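You operate a simulated robot arm through the tools that you are given. There is no shell and no other tool. Be economical: measure what you need, move in short steps, check, and stop when the job is done.

You are at the controls of a simulated robot arm. One attempt, no reset.

TASK
Take the blue cube and put it on the orange card.

It is judged by the outcome, as a careful person would: the job done as asked, and still so three seconds after it is handed in. It fails if anything else is knocked over, pushed out of place, dropped, spilled or broken.

THE ROBOT
A 6-joint arm with a two-finger parallel gripper, fixed in place. Base frame: the origin is at the foot of the arm, x ahead of it, y to its left, z up; the work surface is at about z = 86. Units: cm, degrees, N and s.
With the tool pointing down near the work surface it reaches from about 26 to 68 cm from the base axis. Its first joint turns from -66.0 to 66.0 degrees. Payload 2.9 kg.
The TCP is the grasp point between the finger pads, 3 cm short of the fingertips. In the tool frame z runs along the fingers and y along their closing line. Largest opening 11 cm; finger width 2, thickness 1; the body of the gripper, 4.8 by 11.2 cm, starts 5.5 cm behind the TCP.
Orientation is told as [roll, pitch, yaw] about the base's x, y, z axes, in that order, counted from this pose: with the fingers straight down and closing along the base's y, the tool's x points along the base's -x, its y along +y and its z along -z.

THE INTERFACE
- The arm moves only by the tool nudge_tool. Its argument "rows" is a list that holds one entry, the list of rows, each a list of 7 numbers: the shift along the tool's x, y, z in units of 30 mm (1.0 is 30 mm), then the turn, a rotation vector about the tool's x, y, z in units of 8 degrees (1.0 is 8 degrees), then the closure in counts, from 0 (fully open) to 255 (shut). In form: [[[tx, ty, tz, rx, ry, rz, gripper], ...]]. A call has 1 to 8 rows; each row shifts and turns the commanded pose from where the row before left it, along the tool's axes as they then stand. A call with a number of a shift or a turn outside -1 to 1 is refused whole. A row lasts 0.2 s, in which the tool goes at most 5 cm and 8.6 degrees; a call with a longer step from one row to the next is refused whole, and so is a gripper value outside its range. Where a pose cannot be reached the arm comes as near as it can. A force on the tool above 40 N (or 10 N above the force at the start of the call, whichever is more), or a blocked arm, ends the call early, and 0.2 s more pass. Each finger travels about 10.8 cm/s and halts on what it meets, pressing with about 36 N; the grip force reading is that of the motor and also rises with nothing between the fingers. The clock runs only during rows and for 0.2 s after the last one: add rows that do not move to give the fingers time. It gives the time, the measured TCP pose, the force on the tool (base axes), the opening and the grip force at its end, in the units of the frame above (readings bear some noise), and new pictures: "pictures" is both (left out), scene, wrist or none.
- Cameras (640 x 400 px; columns grow to the right, rows downward): "scene" is fixed at [8.22, 45.05, 136.67]; the picture's right is [-0.61, -0.79, 0.00], its down [-0.59, 0.45, -0.67] and it looks along [0.53, -0.41, -0.74] (base axes); focal length 366 px, centre (320, 200). "wrist" rides on the gripper at [7.2, 1.7, -10.3] in the tool frame; the picture's right is [-0.23, 0.97, 0.00], its down [-0.76, -0.18, -0.62] and it looks along [-0.61, -0.14, 0.78] (tool axes); focal length 222 px, centre (320, 200). There is no depth. A picture from a camera that has moved, and an enlarged one, comes with that camera's place and axes in the base frame and with its lens.
- close_up(camera, box): a new picture of the part [left, top, right, bottom] of that camera's present view, enlarged. It takes no simulated time.
- finish_job(): hands the job in; it is judged then, once.

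Go step by step. Nothing tells you positions but the pictures and the camera data: compare them with the known pose of the tool, close in by small moves and look again before you grip or let go. The budget is 90 turns and 170 pictures, counting those below and the enlarged ones. Unless the task says otherwise, let go and move clear before handing in, and close with one line.

The tools are called after "Emit:" as a command line: name --argument value ..., lists and objects as JSON in quotes. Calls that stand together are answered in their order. nudge_tool: Moves the arm, as the interface text tells. Its arguments: {"type":"object","properties":{"rows":{"type":"array"},"pictures":{"type":"string","enum":["both","scene","wrist","none"]}},"required":["rows"]} The other tools are called the same way: close_up (camera, box) takes an enlarged picture of a part of a camera's view; finish_job () hands the job in.

At the start:

```text
time: 0.0
tool_pos: [30.77, 20.52, 109.44]
ee_rot: [0.0, 0.0, 0.0]
wrist_force: [-0.6, 0.6, -0.6]
opening: 11.01
finger_force: 0.1
```

scene: 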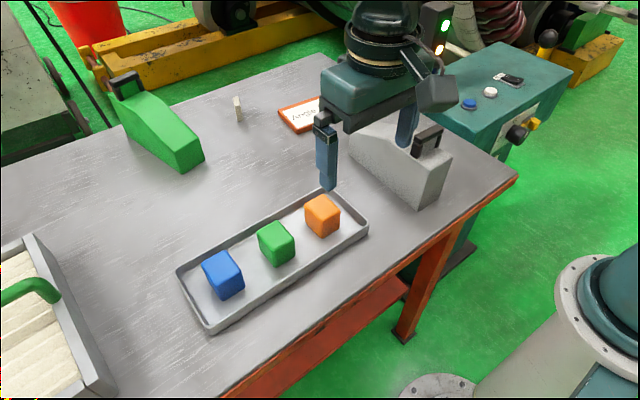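
wrist: 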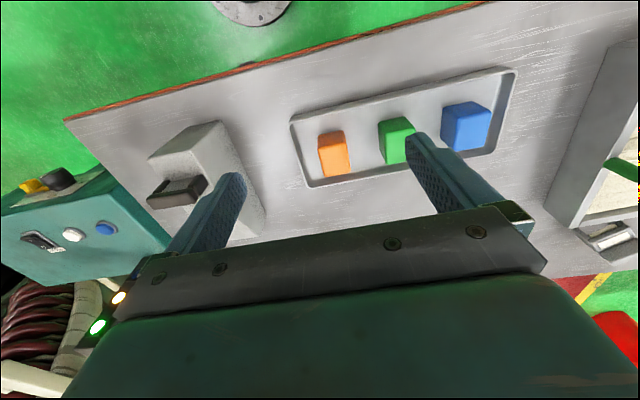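

I see the blue cube in the tray at roughly (39, 39), and an orange-bordered card at roughly (68, 3), partly hidden by the gripper. I'll enlarge both to measure them.

Emit:
close_up --camera "scene" --box '[170, 180, 380, 340]'

Emit:
close_up --camera "scene" --box '[220, 70, 380, 170]'

```text
2.50 times, centred on (275, 260) of scene
camera zoom: at [8.22, 45.05, 136.67], right [-0.61, -0.79, 0.0], down [-0.59, 0.45, -0.67], along [0.53, -0.41, -0.74], focal length 916 px, centre (432, 50)
```

zoom: 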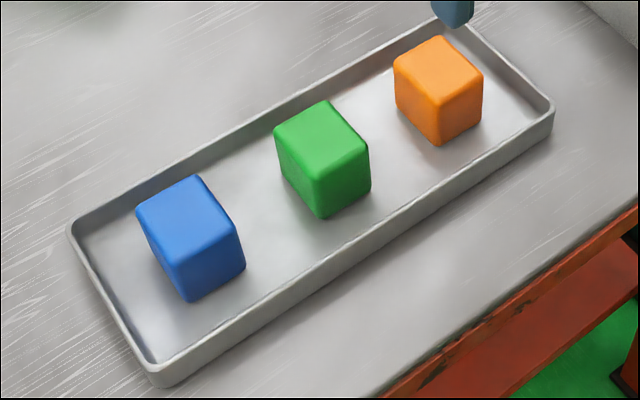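

```text
4.00 times, centred on (300, 120) of scene
camera zoom: at [8.22, 45.05, 136.67], right [-0.61, -0.79, 0.0], down [-0.59, 0.45, -0.67], along [0.53, -0.41, -0.74], focal length 1465 px, centre (400, 520)
```

zoom: 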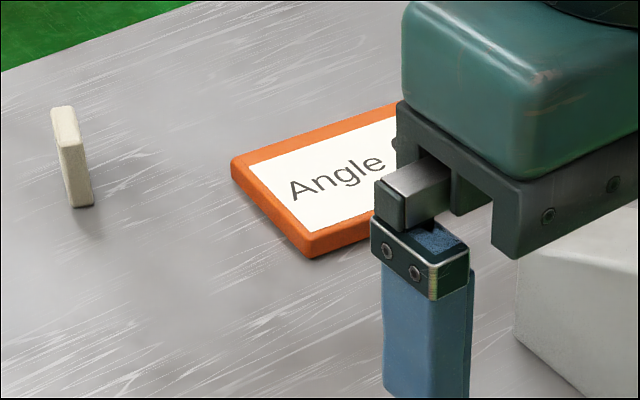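

The blue cube is about 4.5 cm wide, lined up with the base axes, its centre near (39.1, 38.9) and its top near z 91. The tray's end wall is close, so I'll open only about 7 cm. Next I move above it.

Emit:
nudge_tool --rows '[[[-0.397, 0.876, 0, 0, 0, 0, 93], [-0.397, 0.876, 0, 0, 0, 0, 93], [-0.397, 0.876, 0, 0, 0, 0, 93], [-0.397, 0.876, 0, 0, 0, 0, 93], [-0.397, 0.876, 0, 0, 0, 0, 93], [-0.397, 0.876, 0.6, 0, 0, 0, 93], [-0.397, 0.876, 0.9, 0, 0, 0, 93], [0, 0, 0.9, 0, 0, 0, 93]]]'

```text
time: 1.8
tool_pos: [38.94, 39.12, 102.24]
ee_rot: [0.0, 0.0, 0.0]
wrist_force: [-0.1, 0.0, 0.5]
opening: 6.96
finger_force: 0.1
camera wrist: at [31.75, 40.81, 112.73], right [0.23, 0.97, 0.0], down [0.76, -0.18, 0.62], along [0.61, -0.14, -0.78], focal length 222 px, centre (320, 200)
```

scene: 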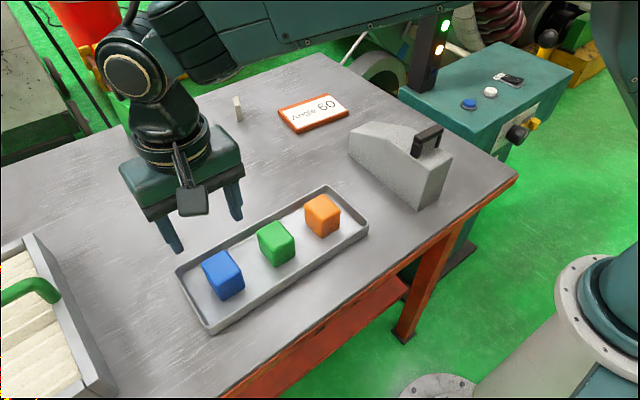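
wrist: 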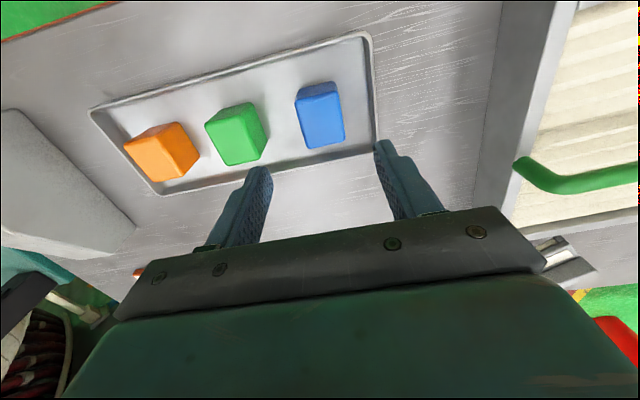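

The two cameras agree the cube centre is about (39, 39.1), right below the tool. I'll go down to just above the cube top and check again.

Emit:
nudge_tool --rows '[[[0, 0, 0.8, 0, 0, 0, 93], [0, 0, 0.8, 0, 0, 0, 93], [0, 0, 0.7, 0, 0, 0, 93], [0, 0, 0, 0, 0, 0, 93]]]'

Emit:
close_up --camera "scene" --box '[150, 190, 310, 340]'

```text
time: 2.8
tool_pos: [39.21, 39.18, 95.46]
ee_rot: [0.0, 0.0, 0.0]
wrist_force: [-0.4, -0.5, -0.5]
opening: 6.99
finger_force: 0.0
camera wrist: at [31.86, 40.76, 105.84], right [0.23, 0.97, 0.0], down [0.76, -0.18, 0.62], along [0.61, -0.14, -0.78], focal length 222 px, centre (320, 200)
```

scene: 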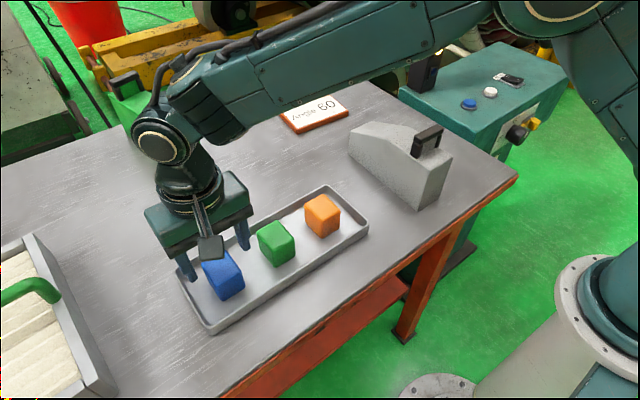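
wrist: 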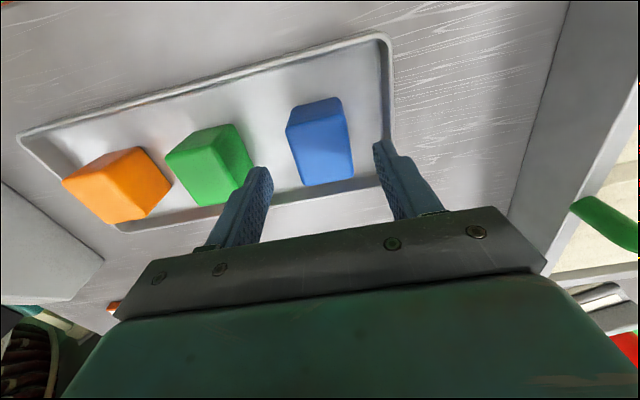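

```text
2.67 times, centred on (230, 265) of scene
camera zoom: at [8.22, 45.05, 136.67], right [-0.61, -0.79, 0.0], down [-0.59, 0.45, -0.67], along [0.53, -0.41, -0.74], focal length 977 px, centre (560, 27)
```

zoom: 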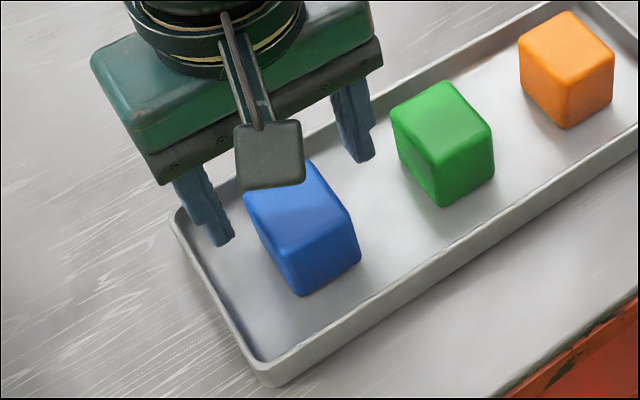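

The cube sits centred between the fingers and square to them (centre about (39.2, 39.2)), with clear room to the tray wall and the green cube. I'll go down around it.

Emit:
nudge_tool --rows '[[[0, 0, 0.6, 0, 0, 0, 93], [0, 0, 0.6, 0, 0, 0, 93], [0, 0, 0.45, 0, 0, 0, 93], [0, 0, 0, 0, 0, 0, 93]]]'

```text
time: 3.8
tool_pos: [38.96, 39.07, 90.43]
ee_rot: [0.0, -0.1, 0.0]
wrist_force: [1.3, 0.2, 0.2]
opening: 6.99
finger_force: 0.0
camera wrist: at [31.77, 40.74, 100.84], right [0.23, 0.97, 0.0], down [0.76, -0.18, 0.62], along [0.61, -0.14, -0.78], focal length 222 px, centre (320, 200)
```

scene: 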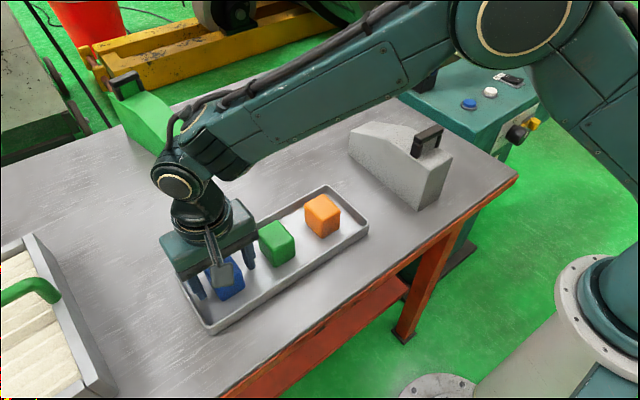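
wrist: 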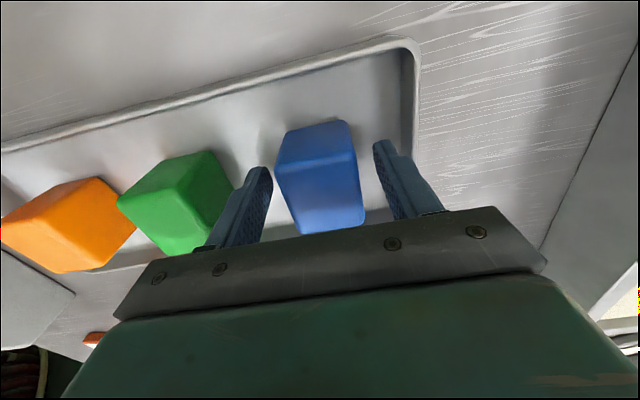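

The fingers straddle the cube with free space on both sides. Now I close.

Emit:
nudge_tool --rows '[[[0, 0, 0, 0, 0, 0, 140], [0, 0, 0, 0, 0, 0, 180], [0, 0, 0, 0, 0, 0, 220], [0, 0, 0, 0, 0, 0, 220]]]' --pictures "wrist"

```text
time: 4.8
tool_pos: [38.98, 38.94, 90.5]
ee_rot: [0.0, 0.0, 0.0]
wrist_force: [-0.8, -0.2, -0.1]
opening: 4.17
finger_force: 36.1
camera wrist: at [31.77, 40.74, 100.86], right [0.23, 0.97, 0.0], down [0.76, -0.18, 0.62], along [0.61, -0.14, -0.78], focal length 222 px, centre (320, 200)
```

wrist: 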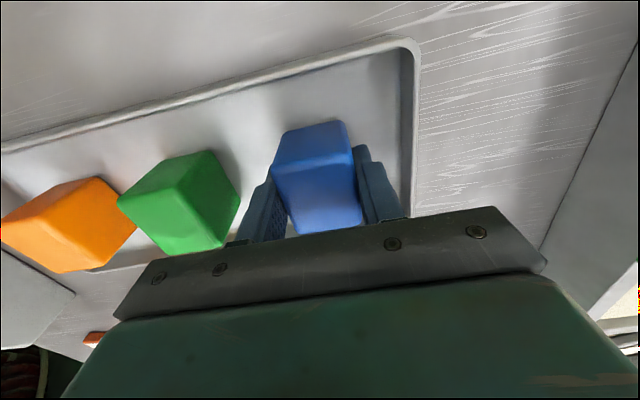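

The cube is gripped at 4.2 cm opening. I lift it straight up.

Emit:
nudge_tool --rows '[[[0, 0, -0.5, 0, 0, 0, 220], [0, 0, -0.8, 0, 0, 0, 220], [0, 0, -0.9, 0, 0, 0, 220], [0, 0, -0.9, 0, 0, 0, 220], [0, 0, -0.9, 0, 0, 0, 220], [0, 0, -0.9, 0, 0, 0, 220], [0, 0, -0.5, 0, 0, 0, 220], [0, 0, 0, 0, 0, 0, 220]]]'

Emit:
close_up --camera "scene" --box '[260, 80, 370, 150]'

```text
time: 6.6
tool_pos: [39.04, 38.88, 106.78]
ee_rot: [-0.1, 0.0, -0.1]
wrist_force: [0.0, 0.5, -0.6]
opening: 4.14
finger_force: 36.3
camera wrist: at [31.8, 40.65, 117.15], right [0.23, 0.97, 0.0], down [0.76, -0.18, 0.62], along [0.61, -0.14, -0.78], focal length 222 px, centre (320, 200)
```

scene: 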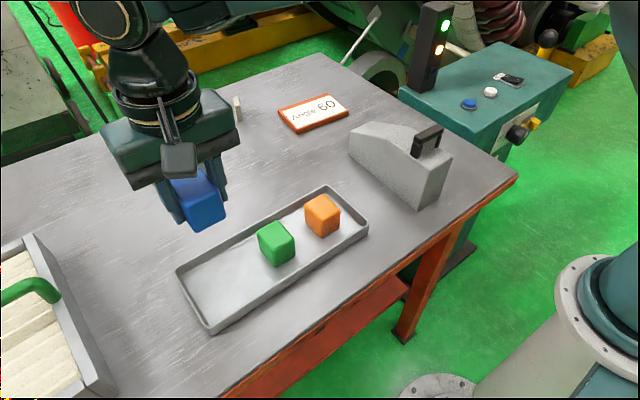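
wrist: 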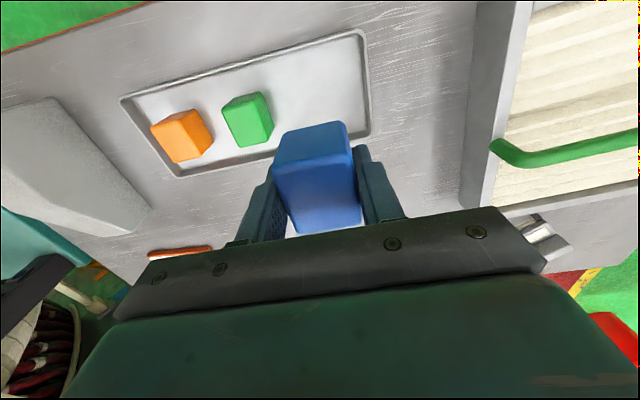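

```text
5.71 times, centred on (315, 115) of scene
camera zoom: at [8.22, 45.05, 136.67], right [-0.61, -0.79, 0.0], down [-0.59, 0.45, -0.67], along [0.53, -0.41, -0.74], focal length 2093 px, centre (349, 686)
```

zoom: 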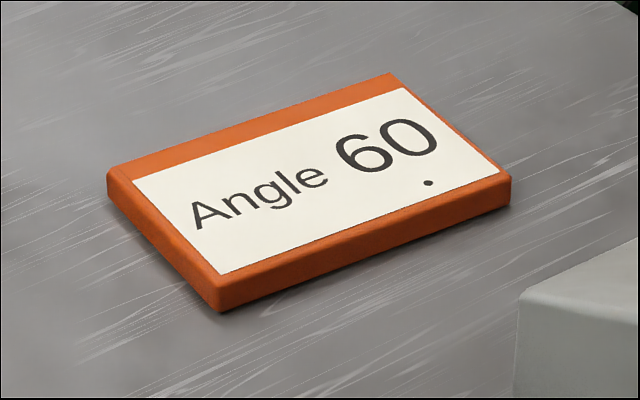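

The cube is up and firm. The card's top is near z 87.4, with its centre at about (67, 1.8) and a size of 8.5 by 13.5 cm. I carry the cube towards it at height.

Emit:
nudge_tool --rows '[[[-0.4, -0.5, 0, 0, 0, 0, 220], [-0.705, -0.946, 0, 0, 0, 0, 220], [-0.705, -0.946, 0, 0, 0, 0, 220], [-0.705, -0.946, 0, 0, 0, 0, 220], [-0.705, -0.946, 0, 0, 0, 0, 220], [-0.705, -0.946, 0, 0, 0, 0, 220], [-0.705, -0.946, 0, 0, 0, 0, 220], [-0.4, -0.5, 0, 0, 0, 0, 220]]]' --pictures "scene"

```text
time: 8.4
tool_pos: [54.17, 18.92, 106.75]
ee_rot: [0.0, -0.1, 0.1]
wrist_force: [-0.3, -0.6, -1.1]
opening: 4.12
finger_force: 35.8
```

scene: 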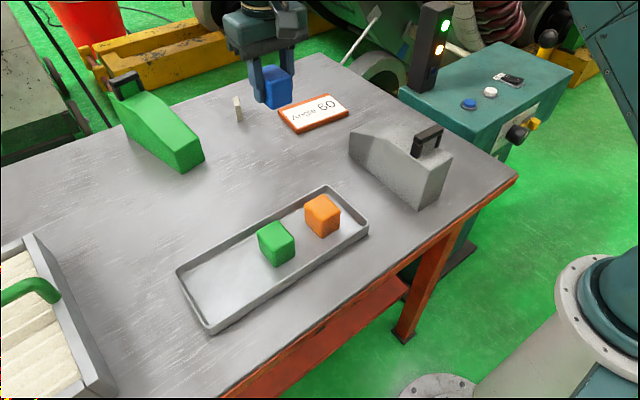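

Nothing has been disturbed. I go on to above the card, lowering slightly.

Emit:
nudge_tool --rows '[[[-0.586, -0.805, 0, 0, 0, 0, 220], [-0.586, -0.805, 0, 0, 0, 0, 220], [-0.586, -0.805, 0, 0, 0, 0, 220], [-0.586, -0.805, 0.3, 0, 0, 0, 220], [-0.586, -0.805, 0.5, 0, 0, 0, 220], [-0.586, -0.805, 0.5, 0, 0, 0, 220], [-0.586, -0.805, 0.5, 0, 0, 0, 220], [0, 0, 0, 0, 0, 0, 220]]]'

```text
time: 10.2
tool_pos: [66.33, 1.95, 101.29]
ee_rot: [0.0, 0.0, 0.0]
wrist_force: [-0.3, 0.6, -0.8]
opening: 4.13
finger_force: 36.3
camera wrist: at [59.15, 3.74, 111.72], right [0.23, 0.97, 0.0], down [0.76, -0.18, 0.62], along [0.61, -0.14, -0.78], focal length 222 px, centre (320, 200)
```

scene: 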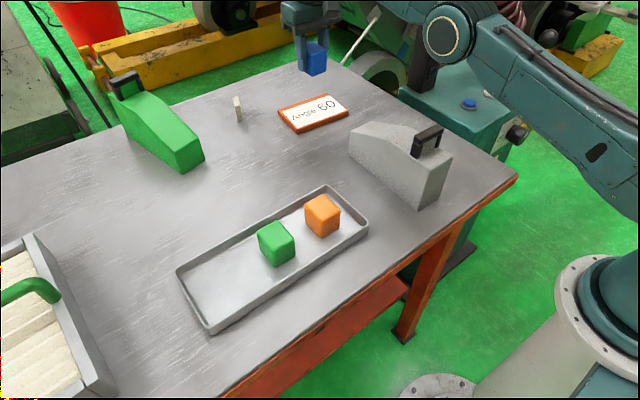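
wrist: 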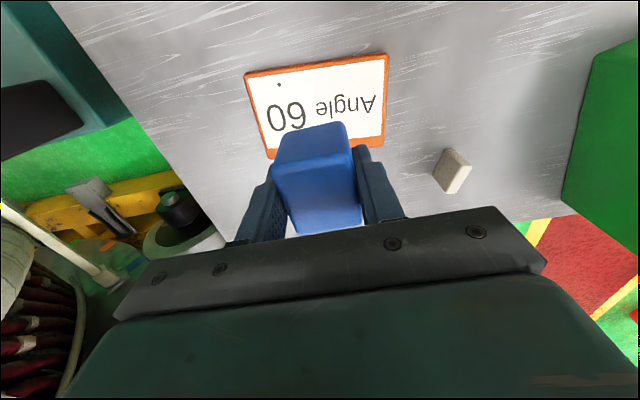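

Both views put the card centre at about (66.8, 2), under the cube. I go down to a couple of cm above it.

Emit:
nudge_tool --rows '[[[0, 0, 0.7, 0, 0, 0, 220], [0, 0, 0.7, 0, 0, 0, 220], [0, 0, 0.7, 0, 0, 0, 220], [0, 0, 0.4, 0, 0, 0, 220], [0, 0, 0, 0, 0, 0, 220]]]'

Emit:
close_up --camera "scene" --box '[260, 60, 380, 135]'

```text
time: 11.4
tool_pos: [66.37, 2.1, 93.78]
ee_rot: [0.1, 0.0, 0.0]
wrist_force: [1.5, -0.2, -0.7]
opening: 4.15
finger_force: 35.3
camera wrist: at [59.17, 3.72, 104.18], right [0.23, 0.97, 0.0], down [0.76, -0.18, 0.62], along [0.61, -0.14, -0.78], focal length 222 px, centre (320, 200)
```

scene: 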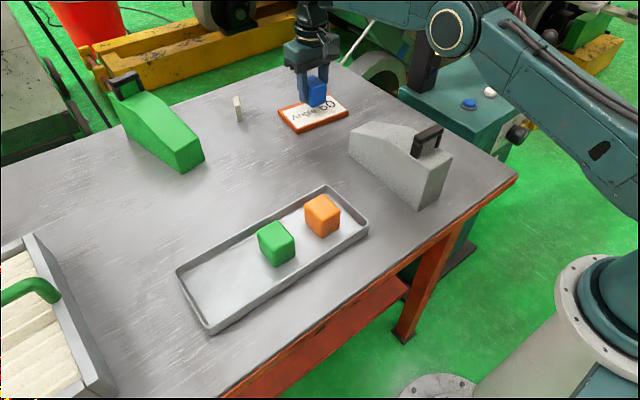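
wrist: 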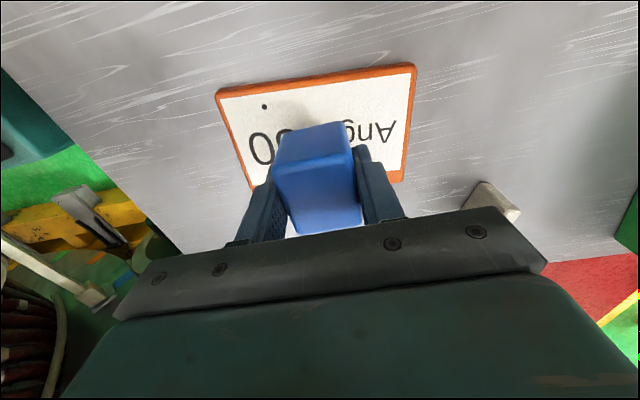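

```text
5.33 times, centred on (320, 98) of scene
camera zoom: at [8.22, 45.05, 136.67], right [-0.61, -0.79, 0.0], down [-0.59, 0.45, -0.67], along [0.53, -0.41, -0.74], focal length 1954 px, centre (320, 747)
```

zoom: 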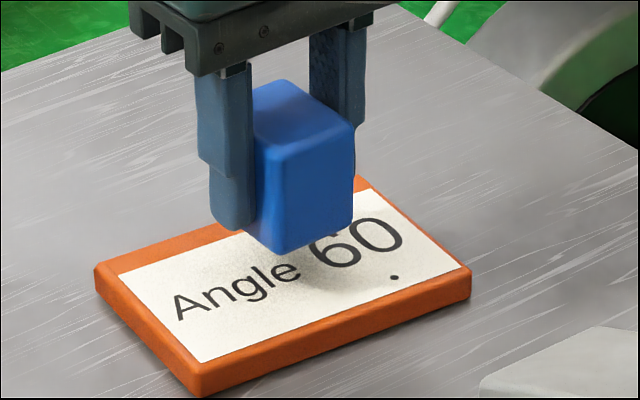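

The cube hangs about 2–3 cm above the card. I lower it in small steps and watch for contact.

Emit:
nudge_tool --rows '[[[0, 0, 0.25, 0, 0, 0, 220], [0, 0, 0.25, 0, 0, 0, 220], [0, 0, 0.1, 0, 0, 0, 220], [0, 0, 0, 0, 0, 0, 220]]]' --pictures "none"

Emit:
close_up --camera "scene" --box '[260, 60, 380, 135]'

```text
time: 12.4
tool_pos: [66.41, 2.05, 91.88]
ee_rot: [0.0, 0.0, 0.0]
wrist_force: [-0.6, 0.4, -0.5]
opening: 4.14
finger_force: 36.0
```

```text
5.33 times, centred on (320, 98) of scene
camera zoom: at [8.22, 45.05, 136.67], right [-0.61, -0.79, 0.0], down [-0.59, 0.45, -0.67], along [0.53, -0.41, -0.74], focal length 1954 px, centre (320, 747)
```

zoom: 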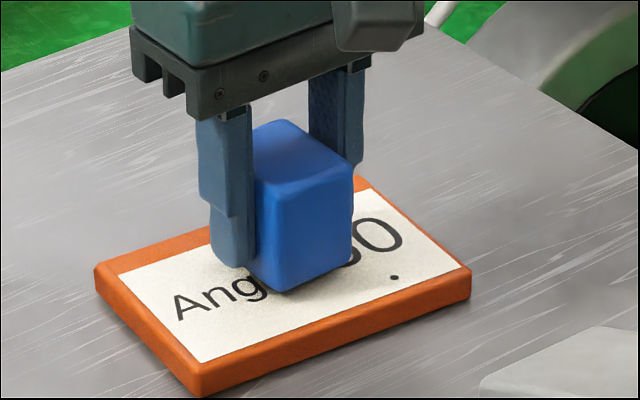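

The cube still hovers about 1 cm or less above the card. I lower it in small steps.

Emit:
nudge_tool --rows '[[[0, 0, 0.1, 0, 0, 0, 220], [0, 0, 0.08, 0, 0, 0, 220], [0, 0, 0, 0, 0, 0, 220]]]' --pictures "none"

Emit:
close_up --camera "scene" --box '[260, 60, 380, 135]'

```text
time: 13.2
tool_pos: [66.38, 1.94, 91.46]
ee_rot: [0.0, 0.1, 0.0]
wrist_force: [-1.5, 0.5, 2.1]
opening: 4.16
finger_force: 35.7
```

```text
5.33 times, centred on (320, 98) of scene
camera zoom: at [8.21, 45.05, 136.67], right [-0.61, -0.79, 0.0], down [-0.59, 0.45, -0.67], along [0.53, -0.41, -0.74], focal length 1954 px, centre (320, 747)
```

zoom: 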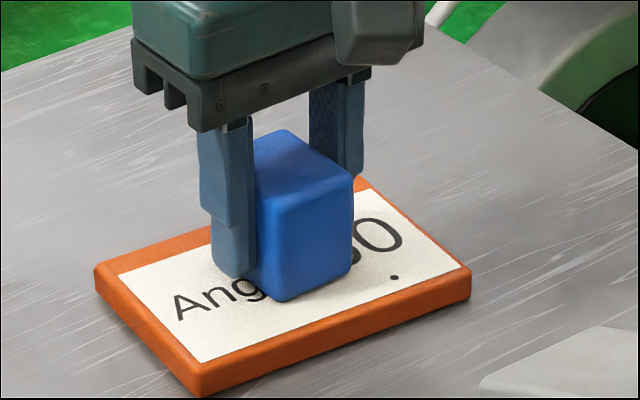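

The upward force has risen slightly, so this may be the first contact. One more small step will tell.

Emit:
nudge_tool --rows '[[[0, 0, 0.06, 0, 0, 0, 220], [0, 0, 0, 0, 0, 0, 220]]]' --pictures "none"

Emit:
close_up --camera "scene" --box '[260, 60, 380, 135]'

```text
time: 13.8
tool_pos: [66.45, 1.97, 91.35]
ee_rot: [0.0, -0.2, 0.0]
wrist_force: [-3.7, 0.1, 13.2]
opening: 4.15
finger_force: 36.3
```

```text
5.33 times, centred on (320, 98) of scene
camera zoom: at [8.18, 45.05, 136.67], right [-0.61, -0.79, 0.0], down [-0.59, 0.45, -0.67], along [0.53, -0.41, -0.74], focal length 1954 px, centre (320, 747)
```

zoom: 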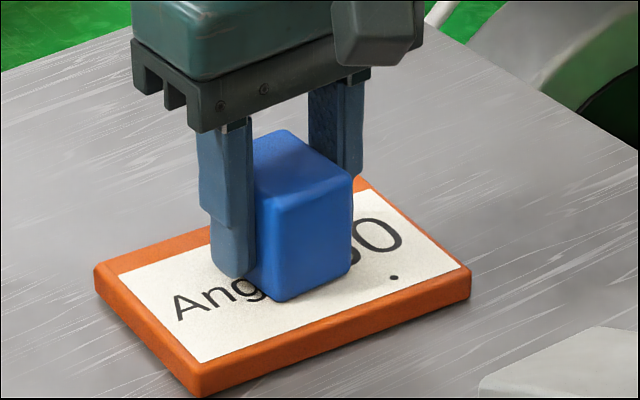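

The force of 13 N shows the cube is resting on the card. I ease up a hair to take off the pressure, then open gently.

Emit:
nudge_tool --rows '[[[0, 0, -0.05, 0, 0, 0, 220], [0, 0, 0, 0, 0, 0, 220], [0, 0, 0, 0, 0, 0, 150], [0, 0, 0, 0, 0, 0, 120], [0, 0, 0, 0, 0, 0, 93], [0, 0, 0, 0, 0, 0, 93]]]'

Emit:
close_up --camera "scene" --box '[260, 60, 380, 135]'

```text
time: 15.2
tool_pos: [66.39, 2.01, 91.33]
ee_rot: [0.0, 0.1, -0.1]
wrist_force: [-0.5, -0.2, 0.4]
opening: 6.99
finger_force: 0.0
camera wrist: at [59.2, 3.73, 101.8], right [0.23, 0.97, 0.0], down [0.76, -0.18, 0.62], along [0.61, -0.14, -0.78], focal length 222 px, centre (320, 200)
```

scene: 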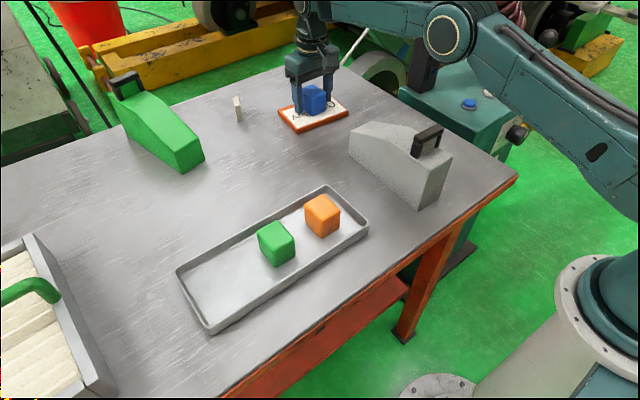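
wrist: 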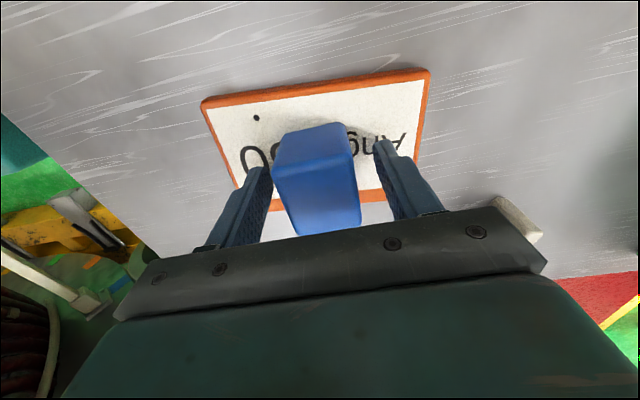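

```text
5.33 times, centred on (320, 98) of scene
camera zoom: at [8.22, 45.05, 136.67], right [-0.61, -0.79, 0.0], down [-0.59, 0.45, -0.67], along [0.53, -0.41, -0.74], focal length 1954 px, centre (320, 747)
```

zoom: 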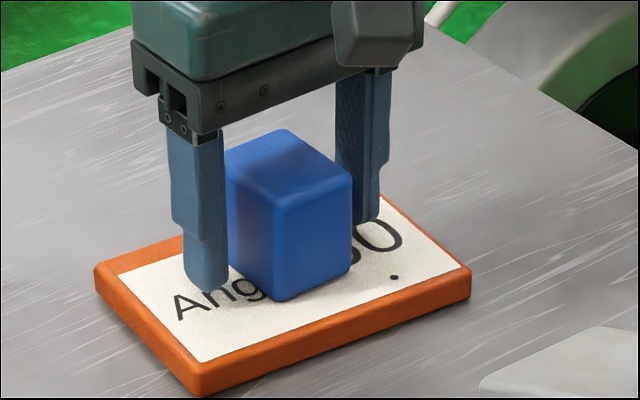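

The cube stands free on the card and the fingers are clear on both sides. I go straight up.

Emit:
nudge_tool --rows '[[[0, 0, -0.4, 0, 0, 0, 93], [0, 0, -0.7, 0, 0, 0, 93], [0, 0, -0.8, 0, 0, 0, 93], [0, 0, -0.8, 0, 0, 0, 93], [0, 0, -0.8, 0, 0, 0, 93], [0, 0, -0.7, 0, 0, 0, 93], [0, 0, 0, 0, 0, 0, 93]]]'

Emit:
close_up --camera "scene" --box '[260, 60, 380, 135]'

```text
time: 16.8
tool_pos: [65.84, 2.04, 104.09]
ee_rot: [0.1, 0.0, 0.1]
wrist_force: [-0.1, 1.0, 0.3]
opening: 7.0
finger_force: 0.1
out of reach, approached as far as the arm can: row 6
camera wrist: at [58.53, 3.78, 114.52], right [0.23, 0.97, 0.0], down [0.76, -0.18, 0.62], along [0.61, -0.14, -0.78], focal length 222 px, centre (320, 200)
```

scene: 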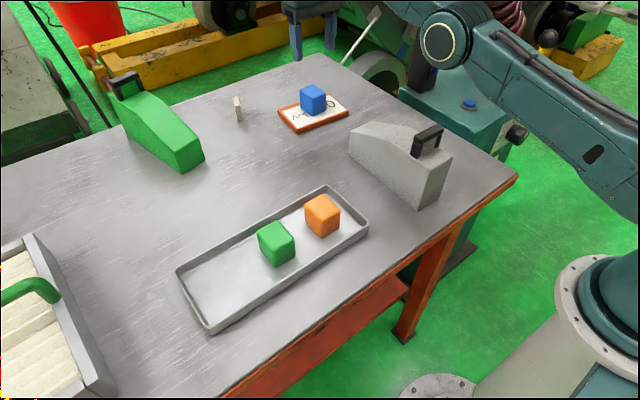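
wrist: 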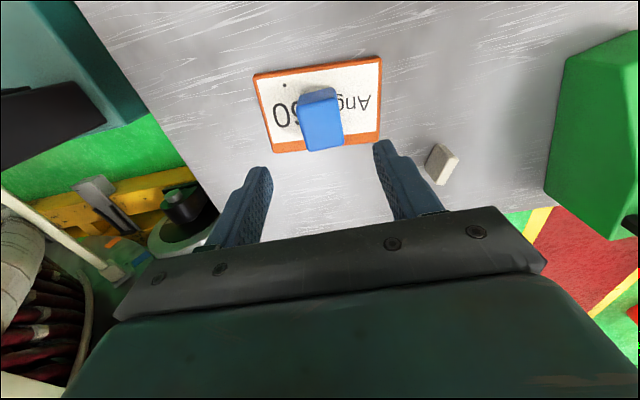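

```text
5.33 times, centred on (320, 98) of scene
camera zoom: at [8.22, 45.05, 136.67], right [-0.61, -0.79, 0.0], down [-0.59, 0.45, -0.67], along [0.53, -0.41, -0.74], focal length 1954 px, centre (320, 747)
```

zoom: 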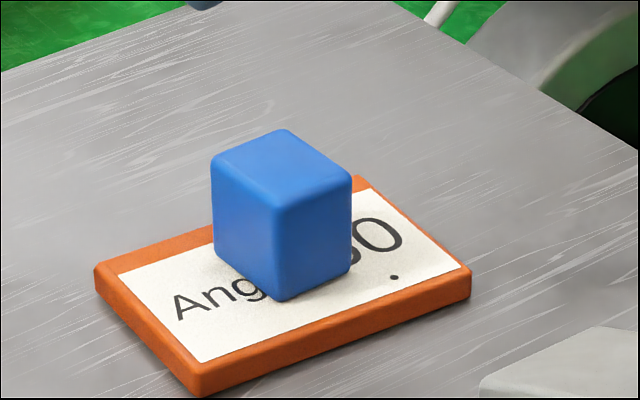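

The cube rests steadily and wholly on the orange card, the gripper is clear, and nothing else has moved. I hand in.

Emit:
finish_job

```text
The job is handed in.
```

The blue cube is on the orange card, released and standing steady. The gripper is clear above it, and the last pictures show nothing else moved.
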